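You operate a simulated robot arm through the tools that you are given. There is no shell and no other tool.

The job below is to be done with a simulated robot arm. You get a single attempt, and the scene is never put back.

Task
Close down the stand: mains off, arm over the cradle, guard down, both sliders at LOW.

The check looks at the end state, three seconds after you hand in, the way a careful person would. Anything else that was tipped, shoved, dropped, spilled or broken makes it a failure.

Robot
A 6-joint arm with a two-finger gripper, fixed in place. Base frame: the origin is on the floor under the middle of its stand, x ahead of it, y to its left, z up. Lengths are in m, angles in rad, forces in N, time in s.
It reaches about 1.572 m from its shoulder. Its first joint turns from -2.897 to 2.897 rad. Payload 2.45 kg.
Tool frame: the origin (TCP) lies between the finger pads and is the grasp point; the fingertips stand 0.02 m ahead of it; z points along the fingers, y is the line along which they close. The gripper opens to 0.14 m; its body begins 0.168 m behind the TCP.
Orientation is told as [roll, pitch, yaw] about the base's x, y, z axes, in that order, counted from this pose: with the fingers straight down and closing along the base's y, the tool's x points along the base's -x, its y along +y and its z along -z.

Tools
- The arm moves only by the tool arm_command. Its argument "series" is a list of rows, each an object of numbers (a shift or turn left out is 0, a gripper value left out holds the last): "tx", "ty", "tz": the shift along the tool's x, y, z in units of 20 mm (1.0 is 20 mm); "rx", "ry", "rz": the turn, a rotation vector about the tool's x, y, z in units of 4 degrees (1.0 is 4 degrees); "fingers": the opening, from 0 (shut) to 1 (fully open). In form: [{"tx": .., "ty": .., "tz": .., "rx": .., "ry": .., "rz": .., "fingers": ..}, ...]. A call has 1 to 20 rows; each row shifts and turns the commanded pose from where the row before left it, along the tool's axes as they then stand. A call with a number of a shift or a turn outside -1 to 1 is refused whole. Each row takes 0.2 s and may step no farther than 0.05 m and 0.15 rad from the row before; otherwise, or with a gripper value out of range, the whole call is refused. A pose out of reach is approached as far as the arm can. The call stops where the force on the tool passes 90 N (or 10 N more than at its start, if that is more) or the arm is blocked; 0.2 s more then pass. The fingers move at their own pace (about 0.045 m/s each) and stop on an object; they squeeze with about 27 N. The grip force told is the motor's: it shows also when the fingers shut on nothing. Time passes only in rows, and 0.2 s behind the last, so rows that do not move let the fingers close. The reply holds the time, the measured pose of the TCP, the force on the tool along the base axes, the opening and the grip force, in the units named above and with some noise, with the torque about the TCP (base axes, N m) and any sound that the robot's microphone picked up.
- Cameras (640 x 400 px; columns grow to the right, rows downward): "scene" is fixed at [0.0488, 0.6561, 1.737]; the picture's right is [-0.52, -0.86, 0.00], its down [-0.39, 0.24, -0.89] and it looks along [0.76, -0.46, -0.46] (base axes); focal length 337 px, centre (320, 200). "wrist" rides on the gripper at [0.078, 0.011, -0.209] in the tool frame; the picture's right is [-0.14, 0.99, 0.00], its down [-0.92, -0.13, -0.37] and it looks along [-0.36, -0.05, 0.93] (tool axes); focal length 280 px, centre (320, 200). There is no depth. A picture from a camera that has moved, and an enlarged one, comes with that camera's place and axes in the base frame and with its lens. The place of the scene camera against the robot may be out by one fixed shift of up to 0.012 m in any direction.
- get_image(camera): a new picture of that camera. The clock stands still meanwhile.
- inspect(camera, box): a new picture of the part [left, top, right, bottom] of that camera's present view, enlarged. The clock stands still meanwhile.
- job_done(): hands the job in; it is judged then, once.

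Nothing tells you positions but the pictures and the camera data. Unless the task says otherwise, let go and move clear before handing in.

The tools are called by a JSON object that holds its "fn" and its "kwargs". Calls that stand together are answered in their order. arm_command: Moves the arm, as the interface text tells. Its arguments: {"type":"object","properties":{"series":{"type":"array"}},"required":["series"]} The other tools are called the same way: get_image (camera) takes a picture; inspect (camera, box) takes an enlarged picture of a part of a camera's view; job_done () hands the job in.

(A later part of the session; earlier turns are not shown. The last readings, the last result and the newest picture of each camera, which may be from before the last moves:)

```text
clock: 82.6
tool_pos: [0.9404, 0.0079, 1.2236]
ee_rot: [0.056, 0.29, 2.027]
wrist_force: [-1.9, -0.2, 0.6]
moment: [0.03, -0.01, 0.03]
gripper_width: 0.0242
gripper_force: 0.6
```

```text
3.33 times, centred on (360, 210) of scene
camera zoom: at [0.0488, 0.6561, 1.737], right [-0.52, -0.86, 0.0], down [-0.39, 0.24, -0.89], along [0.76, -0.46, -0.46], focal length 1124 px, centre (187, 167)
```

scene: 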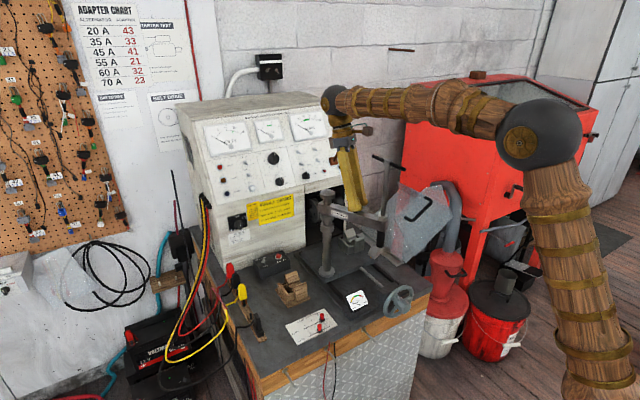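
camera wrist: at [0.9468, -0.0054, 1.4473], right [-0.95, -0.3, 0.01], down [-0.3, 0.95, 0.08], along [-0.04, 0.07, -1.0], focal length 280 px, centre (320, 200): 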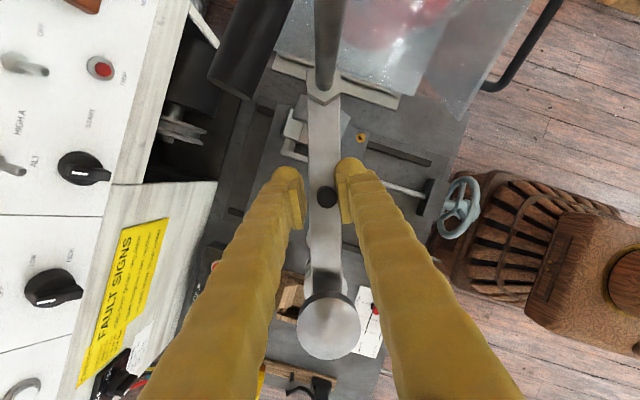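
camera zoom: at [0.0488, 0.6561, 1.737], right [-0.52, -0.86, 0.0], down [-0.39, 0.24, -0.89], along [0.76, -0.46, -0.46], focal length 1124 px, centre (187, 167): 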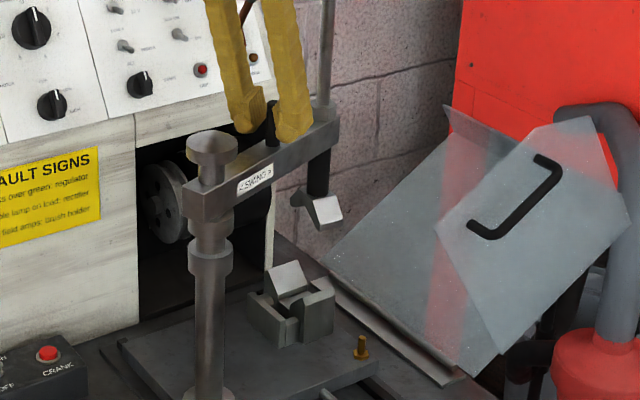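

The arm is at about −71.5° and the V-block centre is at about −63.3° from the post. Another ~8.5° should put the pad over it.

{"fn": "arm_command", "kwargs": {"series": [{"tx": 0.01, "ty": -0.363, "tz": -0.022, "rx": 0.287, "ry": 0.061, "rz": -0.956}, {"tx": 0.01, "ty": -0.363, "tz": -0.022, "rx": 0.287, "ry": 0.061, "rz": -0.956}]}}

{"fn": "inspect", "kwargs": {"camera": "wrist", "box": [200, 40, 420, 210]}}

{"fn": "inspect", "kwargs": {"camera": "scene", "box": [300, 150, 420, 270]}}

```text
clock: 83.2
tool_pos: [0.9538, 0.0119, 1.223]
ee_rot: [0.055, 0.291, 2.163]
wrist_force: [-4.9, -1.4, 0.7]
moment: [-0.02, 0.04, -0.01]
gripper_width: 0.0268
gripper_force: 2.0
```

```text
2.35 times, centred on (310, 125) of wrist
camera zoom: at [0.9612, 0.0014, 1.4469], right [-0.9, -0.43, 0.01], down [-0.43, 0.9, 0.08], along [-0.05, 0.07, -1.0], focal length 660 px, centre (344, 376)
```

zoom: 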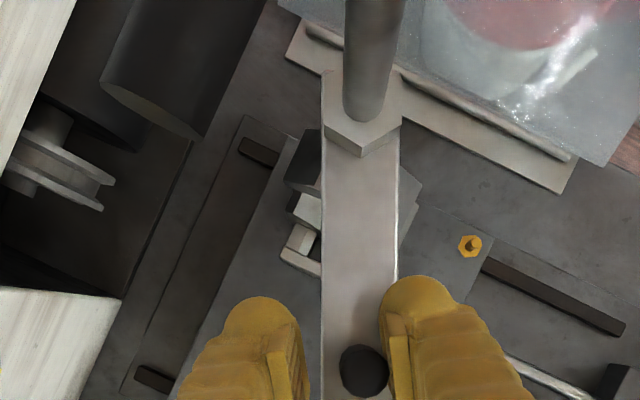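

```text
3.33 times, centred on (360, 210) of scene
camera zoom: at [0.0488, 0.6561, 1.737], right [-0.52, -0.86, 0.0], down [-0.39, 0.24, -0.89], along [0.76, -0.46, -0.46], focal length 1124 px, centre (187, 167)
```

zoom: 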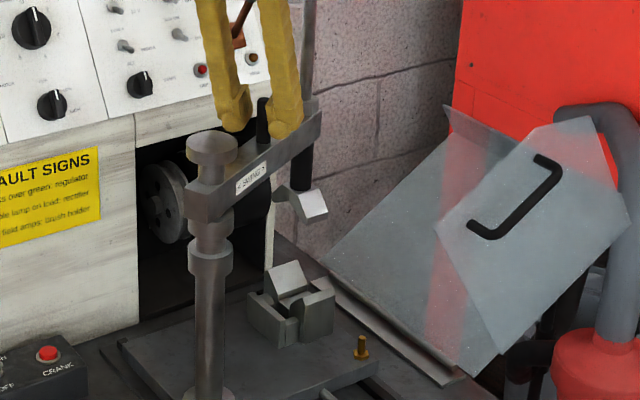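

There's slight resistance now (about 5 N), perhaps a detent or friction. The pad is about 2–4° short of centre, so I'll push a little more.

{"fn": "arm_command", "kwargs": {"series": [{"tx": 0.008, "ty": -0.272, "tz": -0.016, "rx": 0.215, "ry": 0.046, "rz": -0.717}, {}]}}

{"fn": "inspect", "kwargs": {"camera": "wrist", "box": [200, 40, 420, 210]}}

{"fn": "inspect", "kwargs": {"camera": "scene", "box": [300, 150, 420, 270]}}

```text
clock: 83.8
tool_pos: [0.9574, 0.0146, 1.2248]
ee_rot: [0.058, 0.292, 2.215]
wrist_force: [-19.6, -7.4, -5.6]
moment: [0.23, -0.29, -0.04]
gripper_width: 0.0349
gripper_force: 8.6
```

```text
2.35 times, centred on (310, 125) of wrist
camera zoom: at [0.9662, 0.0039, 1.4473], right [-0.88, -0.48, 0.01], down [-0.47, 0.88, 0.08], along [-0.05, 0.06, -1.0], focal length 660 px, centre (344, 376)
```

zoom: 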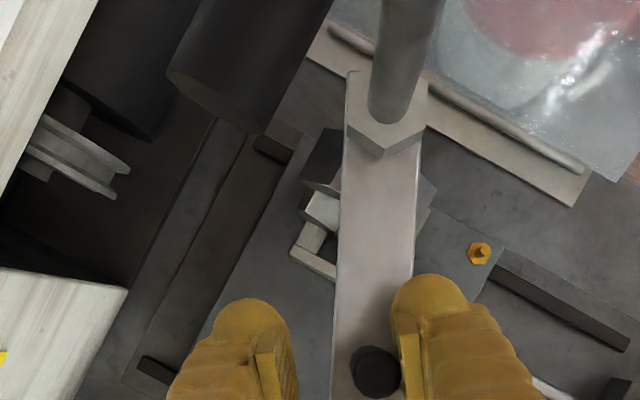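

```text
3.33 times, centred on (360, 210) of scene
camera zoom: at [0.0488, 0.6561, 1.737], right [-0.52, -0.86, 0.0], down [-0.39, 0.24, -0.89], along [0.76, -0.46, -0.46], focal length 1124 px, centre (187, 167)
```

zoom: 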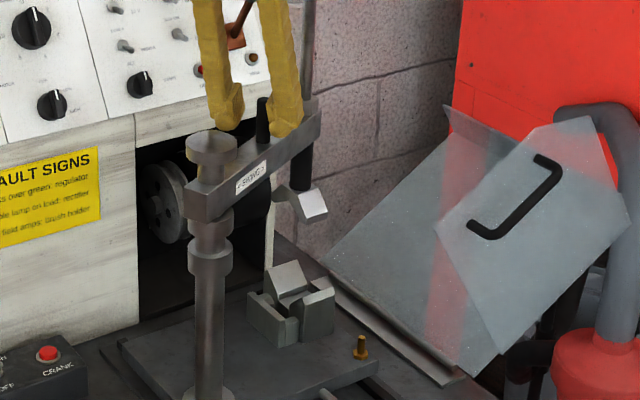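

The arm won't go further: the fingers just opened under load, so it is at its end stop with the pad above the V-block. I'll ease back, open the fingers and lift straight up.

{"fn": "arm_command", "kwargs": {"series": [{"ty": 0.3}, {"fingers": 0.42}, {}, {"tx": 0.288, "ty": 0.061, "tz": -0.959}, {"tx": 0.288, "ty": 0.061, "tz": -0.959}, {"tx": 0.288, "ty": 0.061, "tz": -0.959}, {"tx": 0.288, "ty": 0.061, "tz": -0.959}, {"tx": 0.288, "ty": 0.061, "tz": -0.959}, {"tx": 0.288, "ty": 0.061, "tz": -0.959}]}}

{"fn": "get_image", "kwargs": {"camera": "wrist"}}

{"fn": "inspect", "kwargs": {"camera": "scene", "box": [290, 100, 430, 290]}}

```text
clock: 85.8
tool_pos: [0.9525, 0.0112, 1.3428]
ee_rot: [0.058, 0.291, 2.217]
wrist_force: [0.4, -0.3, 0.5]
moment: [-0.01, -0.01, 0.04]
gripper_width: 0.0587
gripper_force: 0.1
```

```text
taken
camera wrist: at [0.9613, 0.0007, 1.5663], right [-0.88, -0.48, 0.01], down [-0.47, 0.88, 0.08], along [-0.05, 0.06, -1.0], focal length 280 px, centre (320, 200)
```

wrist: 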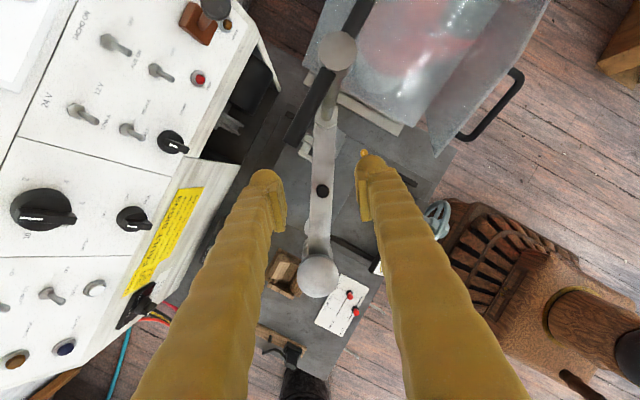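

```text
2.11 times, centred on (360, 195) of scene
camera zoom: at [0.0488, 0.6561, 1.737], right [-0.52, -0.86, 0.0], down [-0.39, 0.24, -0.89], along [0.76, -0.46, -0.46], focal length 710 px, centre (236, 210)
```

zoom: 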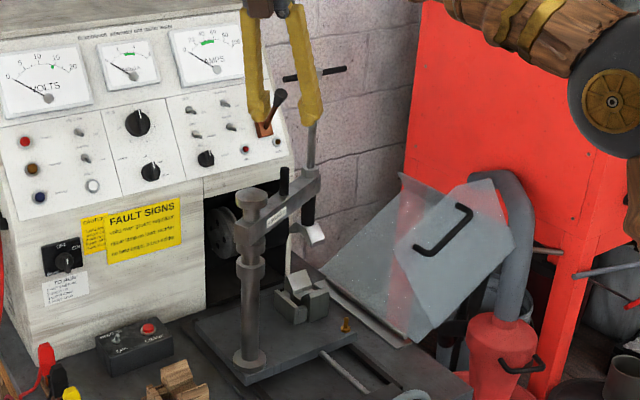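

The hand is clear. I'll zoom in from above to check the pad against the V-block.

{"fn": "inspect", "kwargs": {"camera": "wrist", "box": [240, 60, 420, 220]}}

{"fn": "inspect", "kwargs": {"camera": "scene", "box": [320, 170, 390, 270]}}

```text
2.50 times, centred on (330, 140) of wrist
camera zoom: at [0.9613, 0.0007, 1.5663], right [-0.88, -0.48, 0.01], down [-0.47, 0.88, 0.08], along [-0.05, 0.06, -1.0], focal length 701 px, centre (295, 350)
```

zoom: 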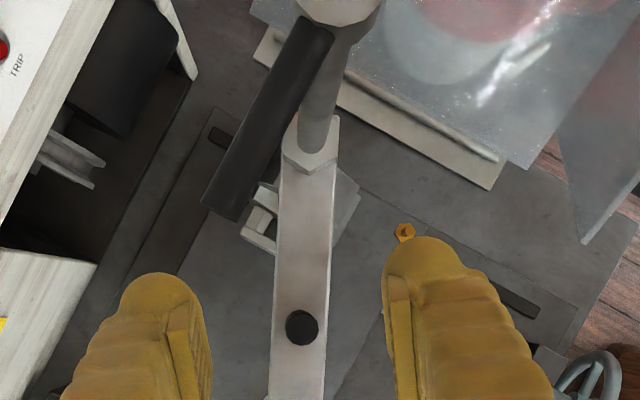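

```text
4.00 times, centred on (355, 220) of scene
camera zoom: at [0.0488, 0.6561, 1.737], right [-0.52, -0.86, 0.0], down [-0.39, 0.24, -0.89], along [0.76, -0.46, -0.46], focal length 1349 px, centre (180, 120)
```

zoom: 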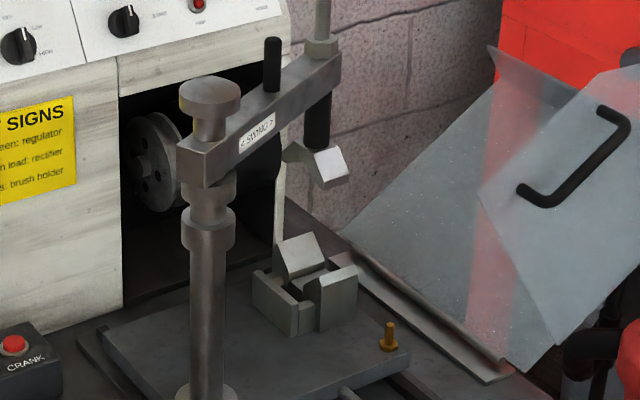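

The arm now points at about −63.5° from the post, straight over the V-block. Next is the guard: I'll back away towards the robot, level the tool and pitch it forward so I can approach the handle from the front. The handle bar centre is near (0.767,-0.221,1.129).

{"fn": "arm_command", "kwargs": {"series": [{"tx": -0.5, "ty": 0.82, "tz": -0.366}, {"tx": -0.5, "ty": 0.82, "tz": -0.366}, {"tx": -0.5, "ty": 0.82, "tz": -0.366}, {"tx": -0.5, "ty": 0.82, "tz": -0.366}, {"tx": -0.5, "ty": 0.82, "tz": -0.366}, {"tx": -0.5, "ty": 0.82, "tz": -0.366}, {"tx": -0.5, "ty": 0.82, "tz": -0.366}, {"tx": -0.5, "ty": 0.82, "tz": -0.366}, {"tx": -0.5, "ty": 0.82, "tz": -0.366}, {"tx": -0.5, "ty": 0.82, "tz": -0.366}, {"rx": 0.573, "ry": -0.808, "rz": 0.127}, {"rx": 0.573, "ry": -0.808, "rz": 0.127}, {"rx": 0.573, "ry": -0.808, "rz": 0.127}, {"rx": 0.516, "ry": -0.727, "rz": 0.114}]}}

{"fn": "get_image", "kwargs": {"camera": "wrist"}}

{"fn": "get_image", "kwargs": {"camera": "scene"}}

```text
clock: 88.8
tool_pos: [0.7517, 0.0117, 1.3937]
ee_rot: [-0.107, 0.073, 2.187]
wrist_force: [-0.2, -0.9, -0.5]
moment: [-0.02, 0.03, 0.02]
gripper_width: 0.0588
gripper_force: 0.1
```

```text
taken
camera wrist: at [0.7614, -0.0594, 1.6059], right [-0.88, -0.46, -0.11], down [-0.47, 0.82, 0.31], along [-0.05, 0.33, -0.94], focal length 280 px, centre (320, 200)
```

wrist: 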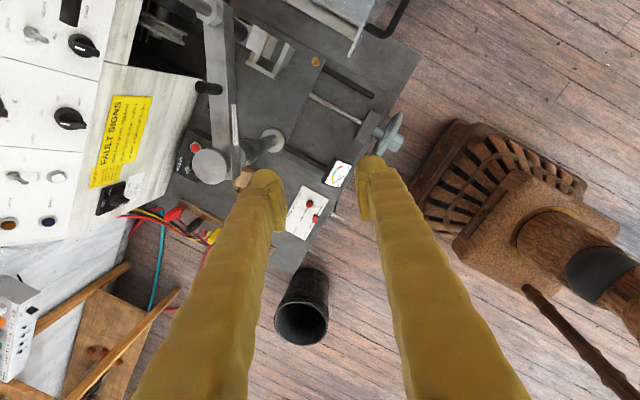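

```text
taken
```

scene: 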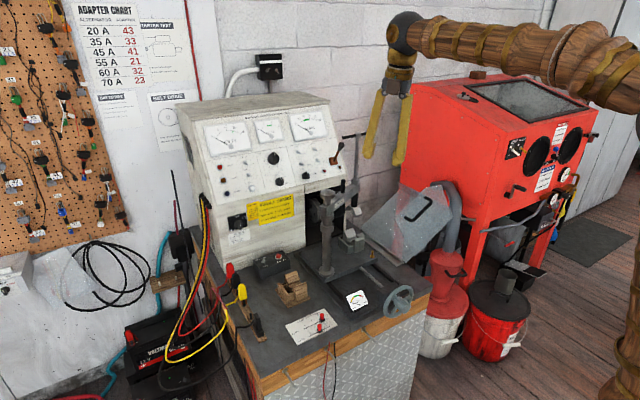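

Level now. Pitching the tool forward about base y.

{"fn": "arm_command", "kwargs": {"series": [{"rx": 0.814, "ry": 0.581}, {"rx": 0.814, "ry": 0.581}, {"rx": 0.814, "ry": 0.581}, {"rx": 0.814, "ry": 0.581}, {"rx": 0.814, "ry": 0.581}, {"rx": 0.814, "ry": 0.581}, {"rx": 0.814, "ry": 0.581}, {"rx": 0.814, "ry": 0.581}, {"rx": 0.814, "ry": 0.581}, {"rx": 0.814, "ry": 0.581}, {"rx": 0.814, "ry": 0.581}, {"rx": 0.814, "ry": 0.581}, {"rx": 0.814, "ry": 0.581}, {"rx": 0.814, "ry": 0.581}, {"rx": 0.814, "ry": 0.581}, {"rx": 0.814, "ry": 0.581}, {"rx": 0.814, "ry": 0.581}, {"rx": 0.814, "ry": 0.581}, {"rx": 0.814, "ry": 0.581}, {"rx": 0.814, "ry": 0.581}]}}

{"fn": "get_image", "kwargs": {"camera": "wrist"}}

{"fn": "get_image", "kwargs": {"camera": "scene"}}

```text
clock: 93.0
tool_pos: [0.753, -0.0097, 1.3935]
ee_rot: [-1.16, 0.598, 1.744]
wrist_force: [0.3, -0.9, 0.6]
moment: [0.01, 0.0, 0.0]
gripper_width: 0.059
gripper_force: 0.1
out of reach, approached as far as the arm can: row 16, 17, 18, 19, 20
```

```text
taken
camera wrist: at [0.563, -0.0661, 1.4986], right [-0.32, -0.46, -0.83], down [-0.44, 0.85, -0.3], along [0.84, 0.27, -0.47], focal length 280 px, centre (320, 200)
```

wrist: 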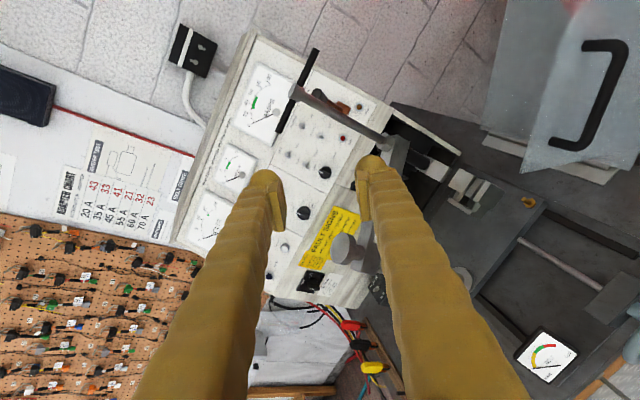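

```text
taken
```

scene: 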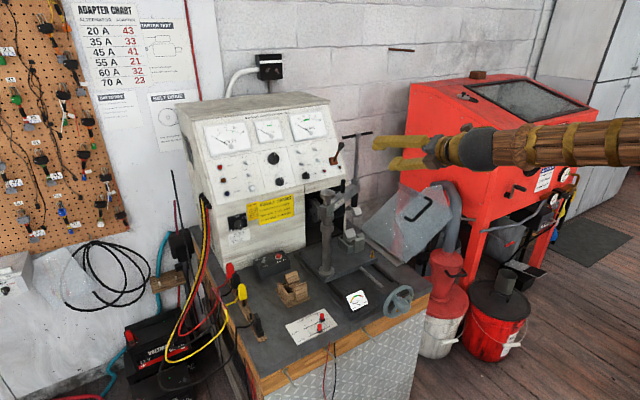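

Another wrist limit near the straight-out pose. Lowering should give the wrist more bend, so I'll move down and back, staying in front of the guard, and then continue.

{"fn": "arm_command", "kwargs": {"series": [{"tx": -0.147, "ty": 0.93}, {"tx": -0.147, "ty": 0.93}, {"tx": -0.147, "ty": 0.93}, {"tx": -0.147, "ty": 0.93}, {"tx": -0.147, "ty": 0.93}, {"tx": -0.147, "ty": 0.93}, {"tx": -0.147, "ty": 0.93}, {"tx": -0.147, "ty": 0.93}, {"tx": -0.147, "ty": 0.93}, {"tx": -0.147, "ty": 0.93}, {"tx": -0.147, "ty": 0.93}, {"tx": -0.147, "ty": 0.93}]}}

{"fn": "get_image", "kwargs": {"camera": "wrist"}}

{"fn": "get_image", "kwargs": {"camera": "scene"}}

```text
clock: 95.6
tool_pos: [0.6783, -0.0197, 1.2264]
ee_rot: [-1.158, 0.599, 1.732]
wrist_force: [0.4, 0.4, 0.3]
moment: [-0.01, 0.01, 0.04]
gripper_width: 0.0587
gripper_force: 0.0
out of reach, approached as far as the arm can: row 5, 6, 7, 8, 9, 10, 11, 12
```

```text
taken
camera wrist: at [0.4869, -0.0738, 1.3325], right [-0.33, -0.46, -0.83], down [-0.43, 0.85, -0.3], along [0.84, 0.26, -0.48], focal length 280 px, centre (320, 200)
```

wrist: 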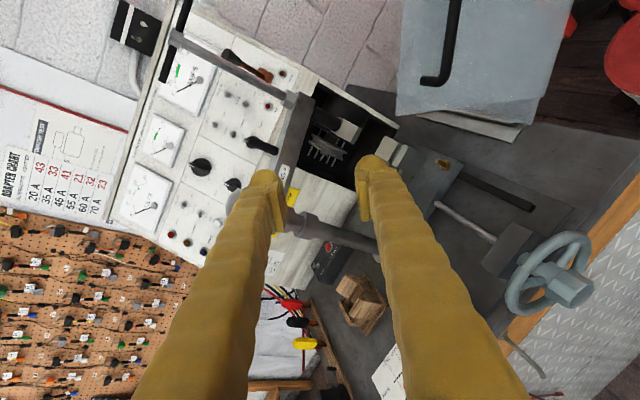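

```text
taken
```

scene: 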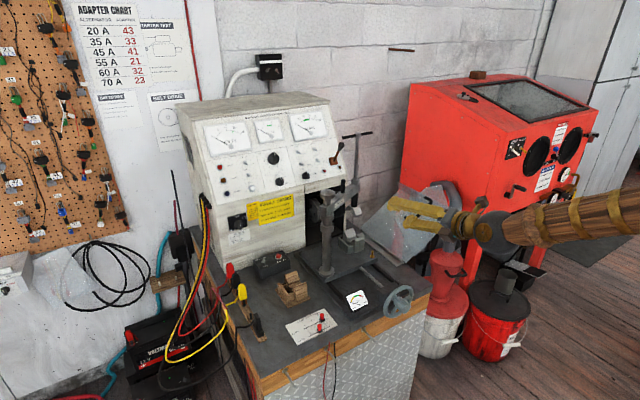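

The −y motion is blocked by the same wrist range: moving right needs a more positive roll. I'll roll the hand to about +45°, which also suits the handle bar.

{"fn": "arm_command", "kwargs": {"series": [{"rz": 1}, {"rz": 1}, {"rz": 1}, {"rz": 1}, {"rz": 1}, {"rz": 1}, {"rz": 1}, {"rz": 1}, {"rz": 1}, {"rz": 1}, {"rz": 1}, {"rz": 1}, {"rz": 1}, {"rz": 1}, {"rz": 1}, {"rz": 1}, {"rz": 1}, {"rz": 1}, {"rz": 1}, {"rz": 1}]}}

{"fn": "arm_command", "kwargs": {"series": [{"rz": 1}, {"rz": 1}, {"rz": 1}, {"rz": 1}, {"rz": 1}, {"rz": 1}, {"rz": 1}, {"rz": 1}, {"rz": 1}, {"rz": 1}]}}

{"fn": "get_image", "kwargs": {"camera": "wrist"}}

{"fn": "get_image", "kwargs": {"camera": "scene"}}

```text
clock: 99.8
tool_pos: [0.6784, -0.0183, 1.2279]
ee_rot: [-1.121, -0.704, 1.19]
wrist_force: [0.4, -0.8, 0.7]
moment: [0.02, -0.03, 0.01]
gripper_width: 0.0588
gripper_force: 0.1
```

```text
clock: 102.0
tool_pos: [0.68, -0.0202, 1.2272]
ee_rot: [-0.323, -1.212, 0.263]
wrist_force: [-1.6, 0.0, -0.5]
moment: [0.01, 0.03, 0.04]
gripper_width: 0.059
gripper_force: 0.1
```

```text
taken
camera wrist: at [0.4556, 0.0004, 1.223], right [0.09, 1.0, 0.02], down [-0.04, -0.02, 1.0], along [1.0, -0.09, 0.04], focal length 280 px, centre (320, 200)
```

wrist: 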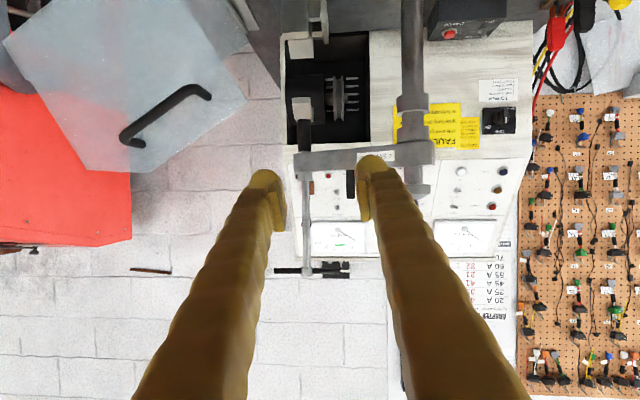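

```text
taken
```

scene: 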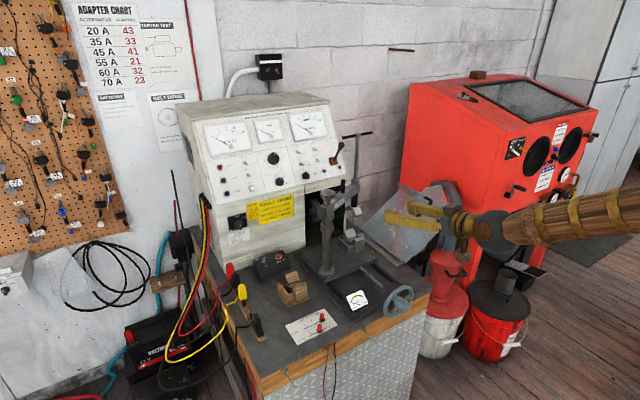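

A clear front view, upside-down with right = +y and down = +z. I'll zoom in on both the handle and the arm over the V-block.

{"fn": "inspect", "kwargs": {"camera": "wrist", "box": [230, 0, 430, 130]}}

{"fn": "inspect", "kwargs": {"camera": "wrist", "box": [0, 0, 270, 200]}}

```text
3.08 times, centred on (330, 65) of wrist
camera zoom: at [0.4556, 0.0004, 1.223], right [0.09, 1.0, 0.02], down [-0.04, -0.02, 1.0], along [1.0, -0.09, 0.04], focal length 863 px, centre (289, 615)
```

zoom: 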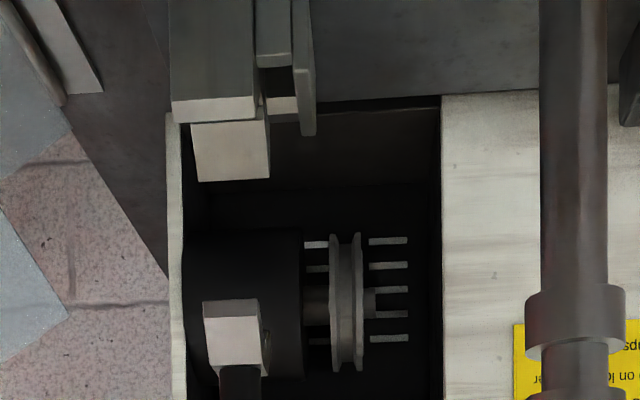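

```text
2.00 times, centred on (135, 100) of wrist
camera zoom: at [0.4556, 0.0004, 1.223], right [0.09, 1.0, 0.02], down [-0.04, -0.02, 1.0], along [1.0, -0.09, 0.04], focal length 561 px, centre (690, 400)
```

zoom: 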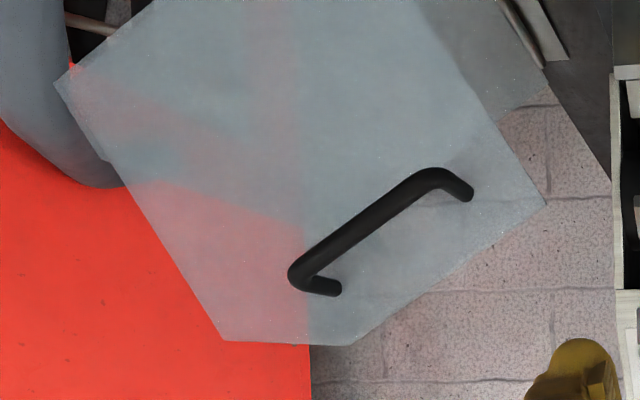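

The pad lines up with the V-block within a few mm in y. The handle bar runs from (y −0.261, z 1.158) to (−0.169, 1.104) at x≈0.768. I'll move in front of it, then roll to grip across the bar.

{"fn": "arm_command", "kwargs": {"series": [{"tx": 0.535, "ty": -0.852, "tz": 0.123}, {"tx": 0.535, "ty": -0.852, "tz": 0.123}, {"tx": 0.535, "ty": -0.852, "tz": 0.123}, {"tx": 0.535, "ty": -0.852, "tz": 0.123}, {"tx": 0.535, "ty": -0.852, "tz": 0.123}, {"tx": 0.535, "ty": -0.852, "tz": 0.123}, {"tx": 0.535, "ty": -0.852, "tz": 0.123}, {"tx": 0.535, "ty": -0.852, "tz": 0.123}, {"tx": 0.535, "ty": -0.852, "tz": 0.123}, {"tx": 0.535, "ty": -0.852, "tz": 0.123}]}}

{"fn": "get_image", "kwargs": {"camera": "wrist"}}

{"fn": "get_image", "kwargs": {"camera": "scene"}}

```text
clock: 104.2
tool_pos: [0.6527, -0.014, 1.1809]
ee_rot: [-0.332, -1.213, 0.264]
wrist_force: [-0.5, 0.0, -0.1]
moment: [0.0, -0.01, 0.0]
gripper_width: 0.0585
gripper_force: 0.0
out of reach, approached as far as the arm can: row 1, 2, 3, 4, 5, 6, 7, 8, 9, 10
```

```text
taken
camera wrist: at [0.429, 0.0061, 1.1768], right [0.09, 1.0, 0.02], down [-0.04, -0.01, 1.0], along [0.99, -0.09, 0.04], focal length 280 px, centre (320, 200)
```

wrist: 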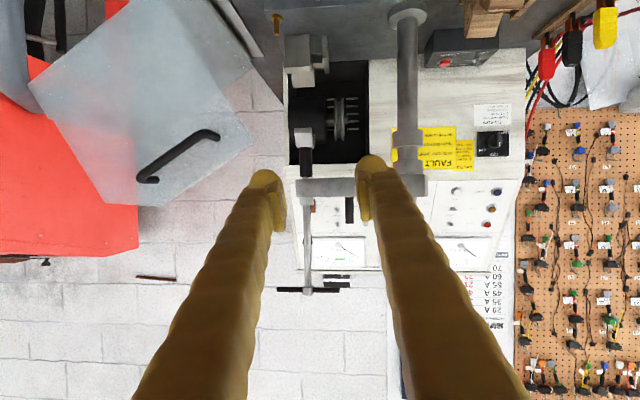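

```text
taken
```

scene: 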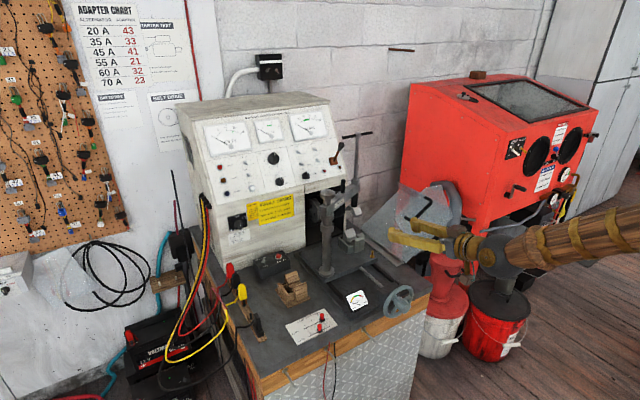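

It's the wrist's forearm-roll joint: on this branch the tool can't point forward at y<0. I need to go back to tool-down, cross to y<0, and pitch forward there. I'll first move up and left, then pitch down.

{"fn": "arm_command", "kwargs": {"series": [{"tx": -0.79, "ty": 0.737, "tz": -0.264}, {"tx": -0.79, "ty": 0.737, "tz": -0.264}, {"tx": -0.79, "ty": 0.737, "tz": -0.264}, {"tx": -0.79, "ty": 0.737, "tz": -0.264}, {"tx": -0.79, "ty": 0.737, "tz": -0.264}, {"tx": -0.79, "ty": 0.737, "tz": -0.264}, {"tx": -0.79, "ty": 0.737, "tz": -0.264}, {"tx": -0.79, "ty": 0.737, "tz": -0.264}, {"tx": -0.79, "ty": 0.737, "tz": -0.264}, {"tx": -0.79, "ty": 0.737, "tz": -0.264}]}}

{"fn": "arm_command", "kwargs": {"series": [{"rx": -0.088, "ry": 0.997, "rz": -0.076}, {"rx": -0.088, "ry": 0.997, "rz": -0.076}, {"rx": -0.088, "ry": 0.997, "rz": -0.076}, {"rx": -0.088, "ry": 0.997, "rz": -0.076}, {"rx": -0.088, "ry": 0.997, "rz": -0.076}, {"rx": -0.088, "ry": 0.997, "rz": -0.076}, {"rx": -0.088, "ry": 0.997, "rz": -0.076}, {"rx": -0.088, "ry": 0.997, "rz": -0.076}, {"rx": -0.088, "ry": 0.997, "rz": -0.076}, {"rx": -0.088, "ry": 0.997, "rz": -0.076}, {"rx": -0.088, "ry": 0.997, "rz": -0.076}, {"rx": -0.088, "ry": 0.997, "rz": -0.076}, {"rx": -0.088, "ry": 0.997, "rz": -0.076}, {"rx": -0.088, "ry": 0.997, "rz": -0.076}, {"rx": -0.088, "ry": 0.997, "rz": -0.076}, {"rx": -0.088, "ry": 0.997, "rz": -0.076}]}}

{"fn": "get_image", "kwargs": {"camera": "scene"}}

{"fn": "get_image", "kwargs": {"camera": "wrist"}}

```text
clock: 106.4
tool_pos: [0.6582, 0.1478, 1.3311]
ee_rot: [-0.316, -1.217, 0.267]
wrist_force: [-0.8, 0.1, 0.7]
moment: [-0.03, -0.02, -0.01]
gripper_width: 0.059
gripper_force: 0.0
```

```text
clock: 109.8
tool_pos: [0.6588, 0.1471, 1.3295]
ee_rot: [-0.086, -0.105, 0.099]
wrist_force: [0.2, 0.0, -0.1]
moment: [0.04, -0.01, -0.03]
gripper_width: 0.0587
gripper_force: 0.1
```

```text
taken
```

scene: 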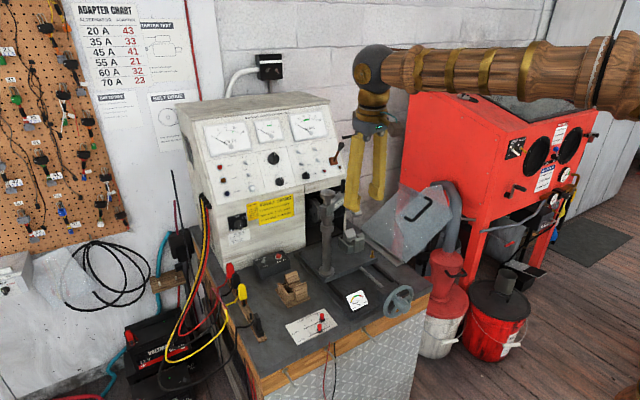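

```text
taken
camera wrist: at [0.5562, 0.1663, 1.5297], right [0.05, 1.0, -0.07], down [0.88, -0.01, 0.47], along [0.47, -0.08, -0.88], focal length 280 px, centre (320, 200)
```

wrist: 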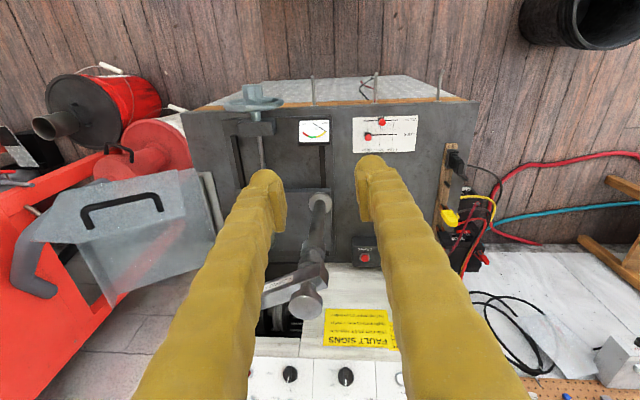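

Tool is nearly straight down again. Moving across to y≈−0.29 at this height; nothing tall is in the way now that the swing arm is back.

{"fn": "arm_command", "kwargs": {"series": [{"tx": 0.28, "ty": -1, "tz": 0.05}, {"tx": 0.28, "ty": -1, "tz": 0.05}, {"tx": 0.28, "ty": -1, "tz": 0.05}, {"tx": 0.28, "ty": -1, "tz": 0.05}, {"tx": 0.28, "ty": -1, "tz": 0.05}, {"tx": 0.28, "ty": -1, "tz": 0.05}, {"tx": 0.28, "ty": -1, "tz": 0.05}, {"tx": 0.28, "ty": -1, "tz": 0.05}, {"tx": 0.28, "ty": -1, "tz": 0.05}, {"tx": 0.28, "ty": -1, "tz": 0.05}, {"tx": 0.28, "ty": -1, "tz": 0.05}, {"tx": 0.28, "ty": -1, "tz": 0.05}, {"tx": 0.28, "ty": -1, "tz": 0.05}, {"tx": 0.28, "ty": -1, "tz": 0.05}, {"tx": 0.28, "ty": -1, "tz": 0.05}, {"tx": 0.28, "ty": -1, "tz": 0.05}, {"tx": 0.28, "ty": -1, "tz": 0.05}, {"tx": 0.28, "ty": -1, "tz": 0.05}, {"tx": 0.28, "ty": -1, "tz": 0.05}, {"tx": 0.28, "ty": -1, "tz": 0.05}]}}

{"fn": "get_image", "kwargs": {"camera": "scene"}}

{"fn": "get_image", "kwargs": {"camera": "wrist"}}

```text
clock: 114.0
tool_pos: [0.5884, -0.2624, 1.3339]
ee_rot: [-0.086, -0.106, 0.101]
wrist_force: [-0.1, 0.6, -0.5]
moment: [-0.01, 0.02, -0.02]
gripper_width: 0.0587
gripper_force: 0.1
```

```text
taken
```

scene: 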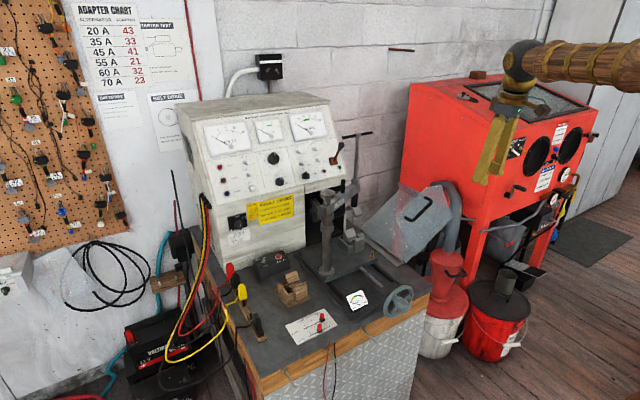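

```text
taken
camera wrist: at [0.4854, -0.2443, 1.5333], right [0.05, 1.0, -0.07], down [0.88, -0.01, 0.47], along [0.47, -0.08, -0.88], focal length 280 px, centre (320, 200)
```

wrist: 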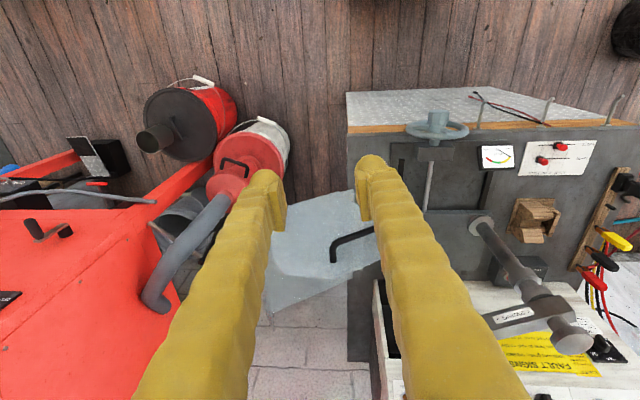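

Now rolling +40° and then pitching forward (slightly left) on this side of the arm plane.

{"fn": "arm_command", "kwargs": {"series": [{"rz": 1}, {"rz": 1}, {"rz": 1}, {"rz": 1}, {"rz": 1}, {"rz": 1}, {"rz": 1}, {"rz": 1}, {"rz": 1}, {"rz": 1}]}}

{"fn": "arm_command", "kwargs": {"series": [{"rx": -0.806, "ry": -0.583, "rz": 0.105}, {"rx": -0.806, "ry": -0.583, "rz": 0.105}, {"rx": -0.806, "ry": -0.583, "rz": 0.105}, {"rx": -0.806, "ry": -0.583, "rz": 0.105}, {"rx": -0.806, "ry": -0.583, "rz": 0.105}, {"rx": -0.806, "ry": -0.583, "rz": 0.105}, {"rx": -0.806, "ry": -0.583, "rz": 0.105}, {"rx": -0.806, "ry": -0.583, "rz": 0.105}, {"rx": -0.806, "ry": -0.583, "rz": 0.105}, {"rx": -0.806, "ry": -0.583, "rz": 0.105}, {"rx": -0.806, "ry": -0.583, "rz": 0.105}, {"rx": -0.806, "ry": -0.583, "rz": 0.105}, {"rx": -0.806, "ry": -0.583, "rz": 0.105}, {"rx": -0.806, "ry": -0.583, "rz": 0.105}, {"rx": -0.806, "ry": -0.583, "rz": 0.105}, {"rx": -0.806, "ry": -0.583, "rz": 0.105}, {"rx": -0.645, "ry": -0.466, "rz": 0.084}]}}

{"fn": "get_image", "kwargs": {"camera": "scene"}}

{"fn": "get_image", "kwargs": {"camera": "wrist"}}

```text
clock: 116.2
tool_pos: [0.5869, -0.2616, 1.3336]
ee_rot: [0.0, -0.136, -0.604]
wrist_force: [-0.1, 0.2, -0.8]
moment: [-0.03, 0.03, 0.03]
gripper_width: 0.0586
gripper_force: 0.0
```

```text
clock: 120.0
tool_pos: [0.6, -0.2785, 1.3009]
ee_rot: [1.164, -0.572, -1.093]
wrist_force: [0.1, 0.2, -0.1]
moment: [-0.02, 0.01, -0.01]
gripper_width: 0.059
gripper_force: 0.0
stopped in row 17: the arm was blocked; the commanded pose is now the measured one
```

```text
taken
```

scene: 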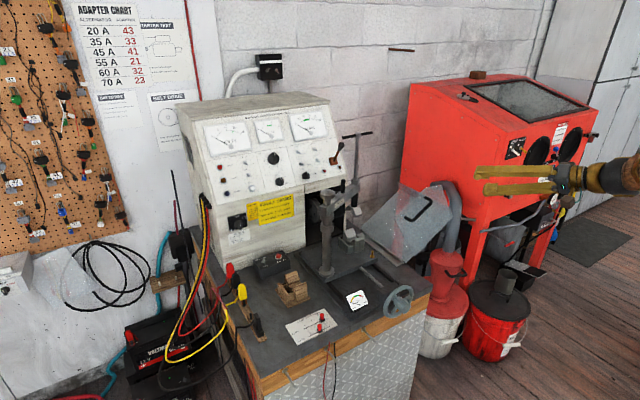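

```text
taken
camera wrist: at [0.3791, -0.2623, 1.3367], right [0.17, 0.51, 0.84], down [0.0, -0.85, 0.52], along [0.98, -0.09, -0.15], focal length 280 px, centre (320, 200)
```

wrist: 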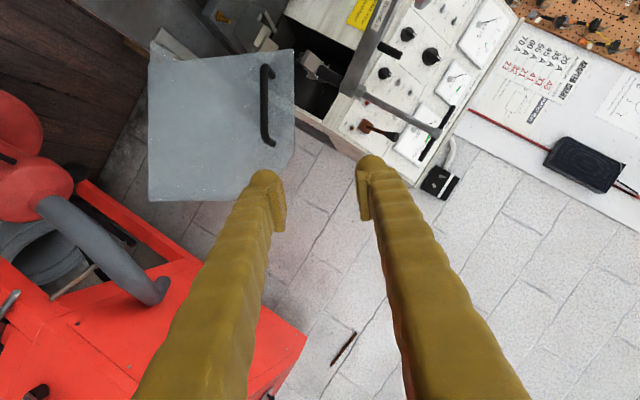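

On this branch the tool points forward and slightly left, with the handle bar nearly parallel to the finger plane. The fold was tight against the arm itself at the end. I'll move forward and down to a pre-grasp point 9 cm in front of the handle.

{"fn": "arm_command", "kwargs": {"series": [{"tx": 0.2, "ty": -0.2, "tz": 0.95}, {"tx": 0.4, "ty": -0.45, "tz": 0.9}, {"tx": 0.45, "ty": -0.5, "tz": 0.85}, {"tx": 0.5, "ty": -0.5, "tz": 0.8}, {"tx": 0.5, "ty": -0.5, "tz": 0.8}, {"tx": 0.5, "ty": -0.5, "tz": 0.8}, {"tx": 0.55, "ty": -0.5, "tz": 0.8}, {"tx": 0.53, "ty": -0.52, "tz": 0.79}]}}

{"fn": "get_image", "kwargs": {"camera": "wrist"}}

{"fn": "get_image", "kwargs": {"camera": "scene"}}

```text
clock: 121.8
tool_pos: [0.6844, -0.2386, 1.1633]
ee_rot: [1.166, -0.578, -1.092]
wrist_force: [0.3, -0.3, 0.3]
moment: [-0.01, 0.01, 0.02]
gripper_width: 0.0587
gripper_force: 0.1
```

```text
taken
camera wrist: at [0.4631, -0.2225, 1.198], right [0.17, 0.52, 0.84], down [0.0, -0.85, 0.53], along [0.99, -0.09, -0.15], focal length 280 px, centre (320, 200)
```

wrist: 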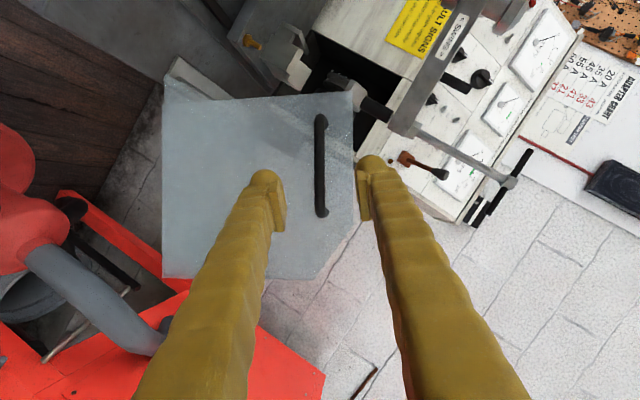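

```text
taken
```

scene: 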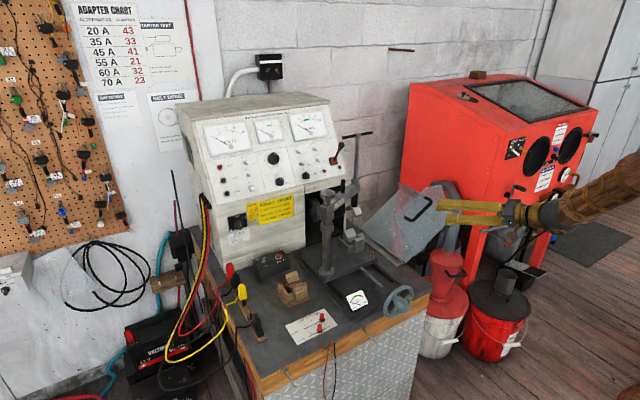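

The handle bar sits neatly between the fingers. Zooming in for final alignment.

{"fn": "inspect", "kwargs": {"camera": "wrist", "box": [240, 90, 400, 230]}}

```text
2.86 times, centred on (320, 160) of wrist
camera zoom: at [0.4631, -0.2225, 1.198], right [0.17, 0.52, 0.84], down [0.0, -0.85, 0.53], along [0.99, -0.09, -0.15], focal length 801 px, centre (320, 314)
```

zoom: 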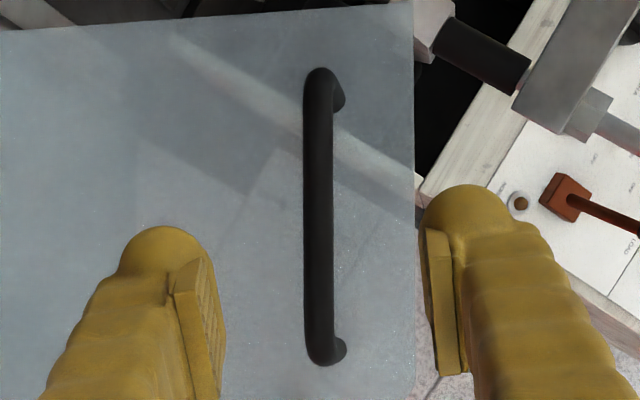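

Alignment is within 1 mm. I'll advance about 82 mm so the bar is just inside the fingertips, then close to a 30 mm loose cage.

{"fn": "arm_command", "kwargs": {"series": [{"tz": 1}, {"tz": 1}, {"tz": 1}, {"tz": 0.7}, {"tz": 0.4}]}}

{"fn": "inspect", "kwargs": {"camera": "wrist", "box": [240, 90, 400, 230]}}

{"fn": "inspect", "kwargs": {"camera": "scene", "box": [360, 150, 500, 270]}}

```text
clock: 123.0
tool_pos: [0.7604, -0.2172, 1.1356]
ee_rot: [1.166, -0.576, -1.093]
wrist_force: [-0.4, 0.5, 0.3]
moment: [-0.02, -0.01, 0.0]
gripper_width: 0.0585
gripper_force: 0.1
```

```text
2.86 times, centred on (320, 160) of wrist
camera zoom: at [0.5391, -0.2021, 1.1713], right [0.17, 0.52, 0.84], down [0.0, -0.85, 0.52], along [0.99, -0.09, -0.15], focal length 801 px, centre (320, 314)
```

zoom: 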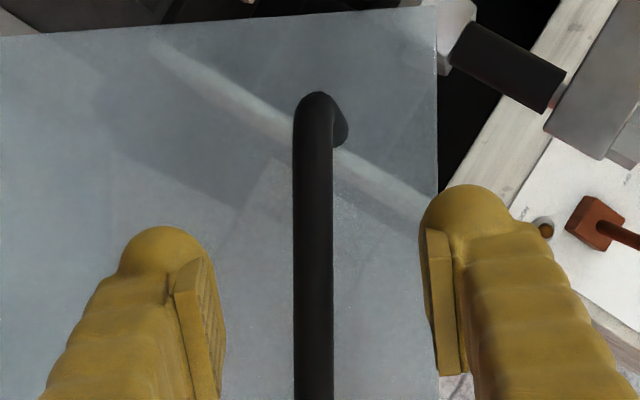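

```text
3.33 times, centred on (430, 210) of scene
camera zoom: at [0.0488, 0.6561, 1.737], right [-0.52, -0.86, 0.0], down [-0.39, 0.24, -0.89], along [0.76, -0.46, -0.46], focal length 1124 px, centre (-47, 167)
```

zoom: 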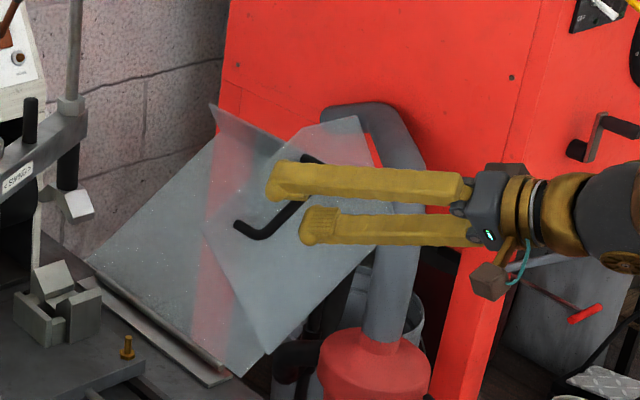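

The handle is between the fingers with no contact on the panel. Closing to the loose cage and starting to raise the guard over, the first 16° in gentle 2° steps.

{"fn": "arm_command", "kwargs": {"series": [{"fingers": 0.2}, {}, {}, {"tx": 0.33, "ty": 0.275, "tz": 0.102, "rz": -0.5}, {"tx": 0.329, "ty": 0.275, "tz": 0.107, "rz": -0.5}, {"tx": 0.328, "ty": 0.274, "tz": 0.112, "rz": -0.5}, {"tx": 0.327, "ty": 0.273, "tz": 0.117, "rz": -0.5}, {"tx": 0.326, "ty": 0.272, "tz": 0.121, "rz": -0.5}, {"tx": 0.325, "ty": 0.271, "tz": 0.125, "rz": -0.5}, {"tx": 0.324, "ty": 0.27, "tz": 0.13, "rz": -0.5}, {"tx": 0.323, "ty": 0.269, "tz": 0.133, "rz": -0.5}]}}

{"fn": "get_image", "kwargs": {"camera": "wrist"}}

{"fn": "inspect", "kwargs": {"camera": "scene", "box": [320, 130, 500, 270]}}

```text
clock: 125.4
tool_pos: [0.7583, -0.1499, 1.1267]
ee_rot: [1.062, -0.827, -0.93]
wrist_force: [0.8, -2.2, -5.1]
moment: [0.09, 0.08, -0.03]
gripper_width: 0.0316
gripper_force: 2.2
```

```text
taken
camera wrist: at [0.5359, -0.1472, 1.1456], right [0.06, 0.72, 0.69], down [0.03, -0.69, 0.72], along [1.0, -0.02, -0.07], focal length 280 px, centre (320, 200)
```

wrist: 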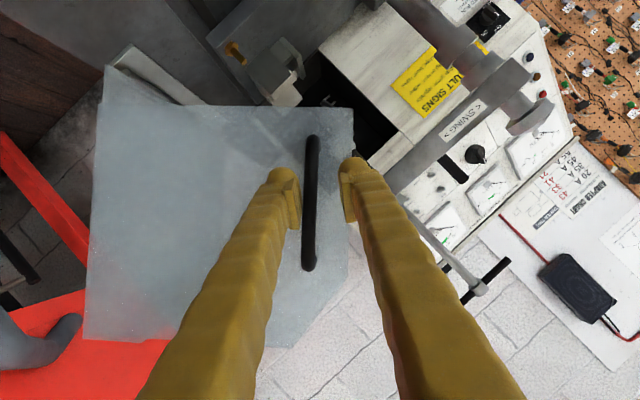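

```text
2.86 times, centred on (410, 200) of scene
camera zoom: at [0.0488, 0.6561, 1.737], right [-0.52, -0.86, 0.0], down [-0.39, 0.24, -0.89], along [0.76, -0.46, -0.46], focal length 964 px, centre (63, 200)
```

zoom: 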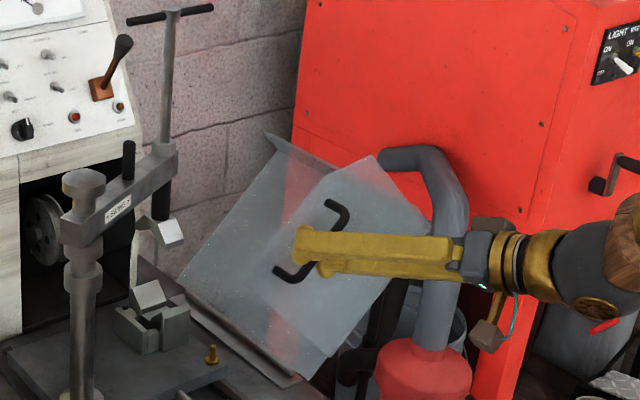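

The guard is following with only about 5 N. Continuing another 18°.

{"fn": "arm_command", "kwargs": {"series": [{"tx": 0.322, "ty": 0.268, "tz": 0.137, "rz": -0.5}, {"tx": 0.321, "ty": 0.267, "tz": 0.141, "rz": -0.5}, {"tx": 0.32, "ty": 0.266, "tz": 0.145, "rz": -0.5}, {"tx": 0.319, "ty": 0.265, "tz": 0.149, "rz": -0.5}, {"tx": 0.319, "ty": 0.264, "tz": 0.152, "rz": -0.5}, {"tx": 0.318, "ty": 0.262, "tz": 0.155, "rz": -0.5}, {"tx": 0.318, "ty": 0.261, "tz": 0.158, "rz": -0.5}, {"tx": 0.318, "ty": 0.26, "tz": 0.161, "rz": -0.5}, {"tx": 0.318, "ty": 0.258, "tz": 0.164, "rz": -0.5}]}}

{"fn": "get_image", "kwargs": {"camera": "wrist"}}

{"fn": "inspect", "kwargs": {"camera": "scene", "box": [320, 130, 500, 270]}}

```text
clock: 127.4
tool_pos: [0.7585, -0.0769, 1.0939]
ee_rot: [0.791, -1.084, -0.606]
wrist_force: [0.7, -1.0, -0.9]
moment: [0.03, 0.04, -0.04]
gripper_width: 0.029
gripper_force: 1.2
```

```text
taken
camera wrist: at [0.5352, -0.0951, 1.0982], right [-0.06, 0.89, 0.45], down [0.03, -0.45, 0.89], along [1.0, 0.07, 0.0], focal length 280 px, centre (320, 200)
```

wrist: 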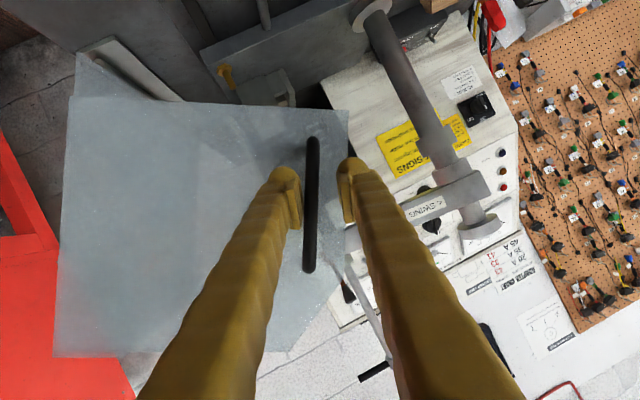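

```text
2.86 times, centred on (410, 200) of scene
camera zoom: at [0.0488, 0.6561, 1.737], right [-0.52, -0.86, 0.0], down [-0.39, 0.24, -0.89], along [0.76, -0.46, -0.46], focal length 964 px, centre (63, 200)
```

zoom: 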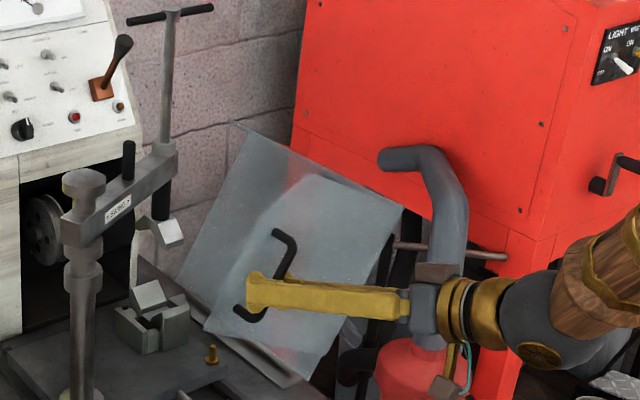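

It's near the balance point with little force. Continuing to lower with the cage holding it.

{"fn": "arm_command", "kwargs": {"series": [{"tx": 0.318, "ty": 0.257, "tz": 0.167, "rz": -0.5}, {"tx": 0.318, "ty": 0.256, "tz": 0.169, "rz": -0.5}, {"tx": 0.318, "ty": 0.255, "tz": 0.171, "rz": -0.5}, {"tx": 0.318, "ty": 0.253, "tz": 0.173, "rz": -0.5}, {"tx": 0.319, "ty": 0.252, "tz": 0.175, "rz": -0.5}, {"tx": 0.319, "ty": 0.25, "tz": 0.176, "rz": -0.5}]}}

{"fn": "get_image", "kwargs": {"camera": "wrist"}}

{"fn": "inspect", "kwargs": {"camera": "scene", "box": [300, 150, 480, 290]}}

```text
clock: 128.8
tool_pos: [0.7589, -0.0364, 1.0615]
ee_rot: [0.411, -1.203, -0.186]
wrist_force: [1.4, -1.7, -0.4]
moment: [-0.01, 0.06, -0.05]
gripper_width: 0.0291
gripper_force: 0.6
```

```text
taken
camera wrist: at [0.5364, -0.0695, 1.0583], right [-0.14, 0.95, 0.27], down [0.01, -0.27, 0.96], along [0.99, 0.14, 0.03], focal length 280 px, centre (320, 200)
```

wrist: 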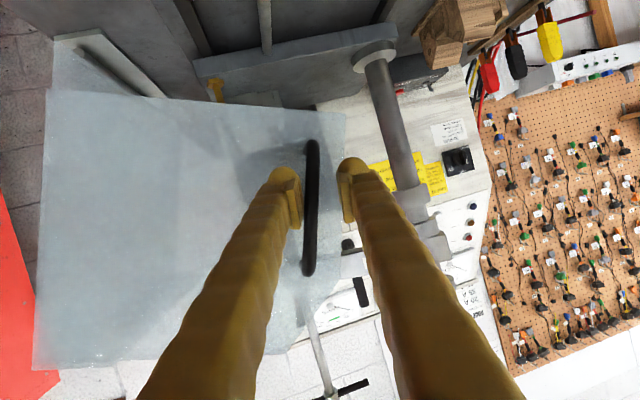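

```text
2.86 times, centred on (390, 220) of scene
camera zoom: at [0.0488, 0.6561, 1.737], right [-0.52, -0.86, 0.0], down [-0.39, 0.24, -0.89], along [0.76, -0.46, -0.46], focal length 964 px, centre (120, 143)
```

zoom: 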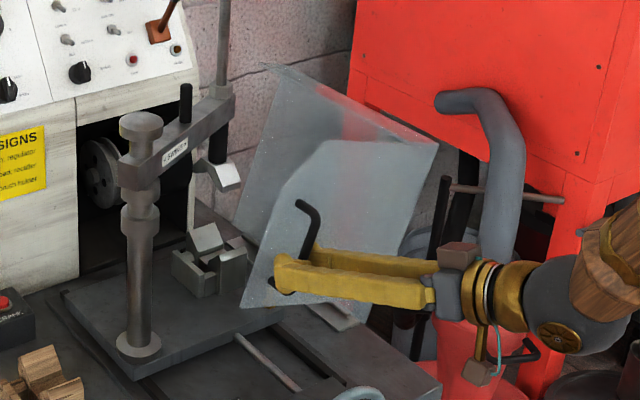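

About 12° to go. Continuing carefully.

{"fn": "arm_command", "kwargs": {"series": [{"tx": 0.319, "ty": 0.249, "tz": 0.177, "rz": -0.5}, {"tx": 0.32, "ty": 0.248, "tz": 0.177, "rz": -0.5}, {"tx": 0.321, "ty": 0.247, "tz": 0.178, "rz": -0.5}, {"tx": 0.322, "ty": 0.246, "tz": 0.178, "rz": -0.5}]}}

{"fn": "get_image", "kwargs": {"camera": "wrist"}}

{"fn": "inspect", "kwargs": {"camera": "scene", "box": [300, 150, 480, 290]}}

```text
clock: 129.8
tool_pos: [0.7589, -0.0135, 1.0324]
ee_rot: [0.038, -1.234, 0.21]
wrist_force: [0.1, 0.1, -0.5]
moment: [0.02, -0.01, -0.02]
gripper_width: 0.0287
gripper_force: 0.8
```

```text
taken
camera wrist: at [0.5387, -0.0571, 1.0302], right [-0.2, 0.97, 0.14], down [-0.01, -0.15, 0.99], along [0.98, 0.19, 0.04], focal length 280 px, centre (320, 200)
```

wrist: 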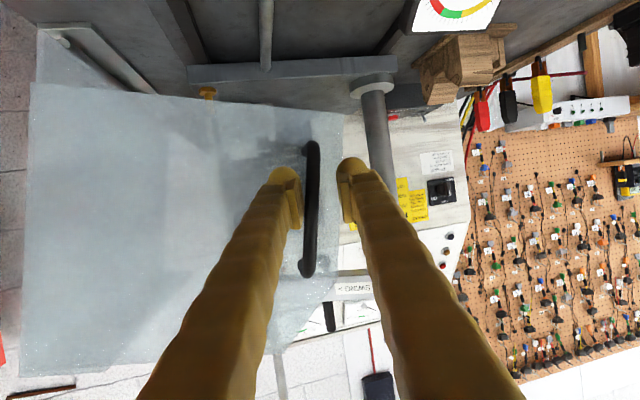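

```text
2.86 times, centred on (390, 220) of scene
camera zoom: at [0.0488, 0.6561, 1.737], right [-0.52, -0.86, 0.0], down [-0.39, 0.24, -0.89], along [0.76, -0.46, -0.46], focal length 964 px, centre (120, 143)
```

zoom: 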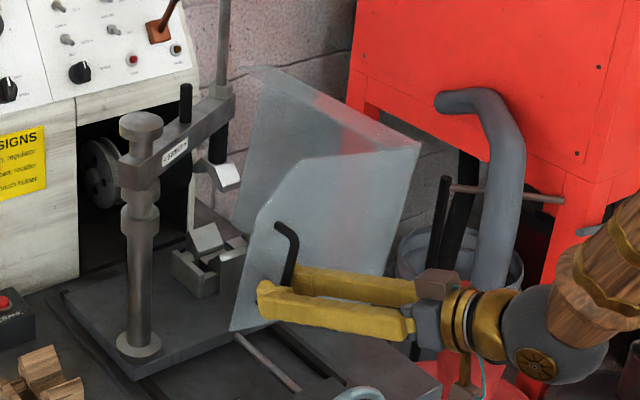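

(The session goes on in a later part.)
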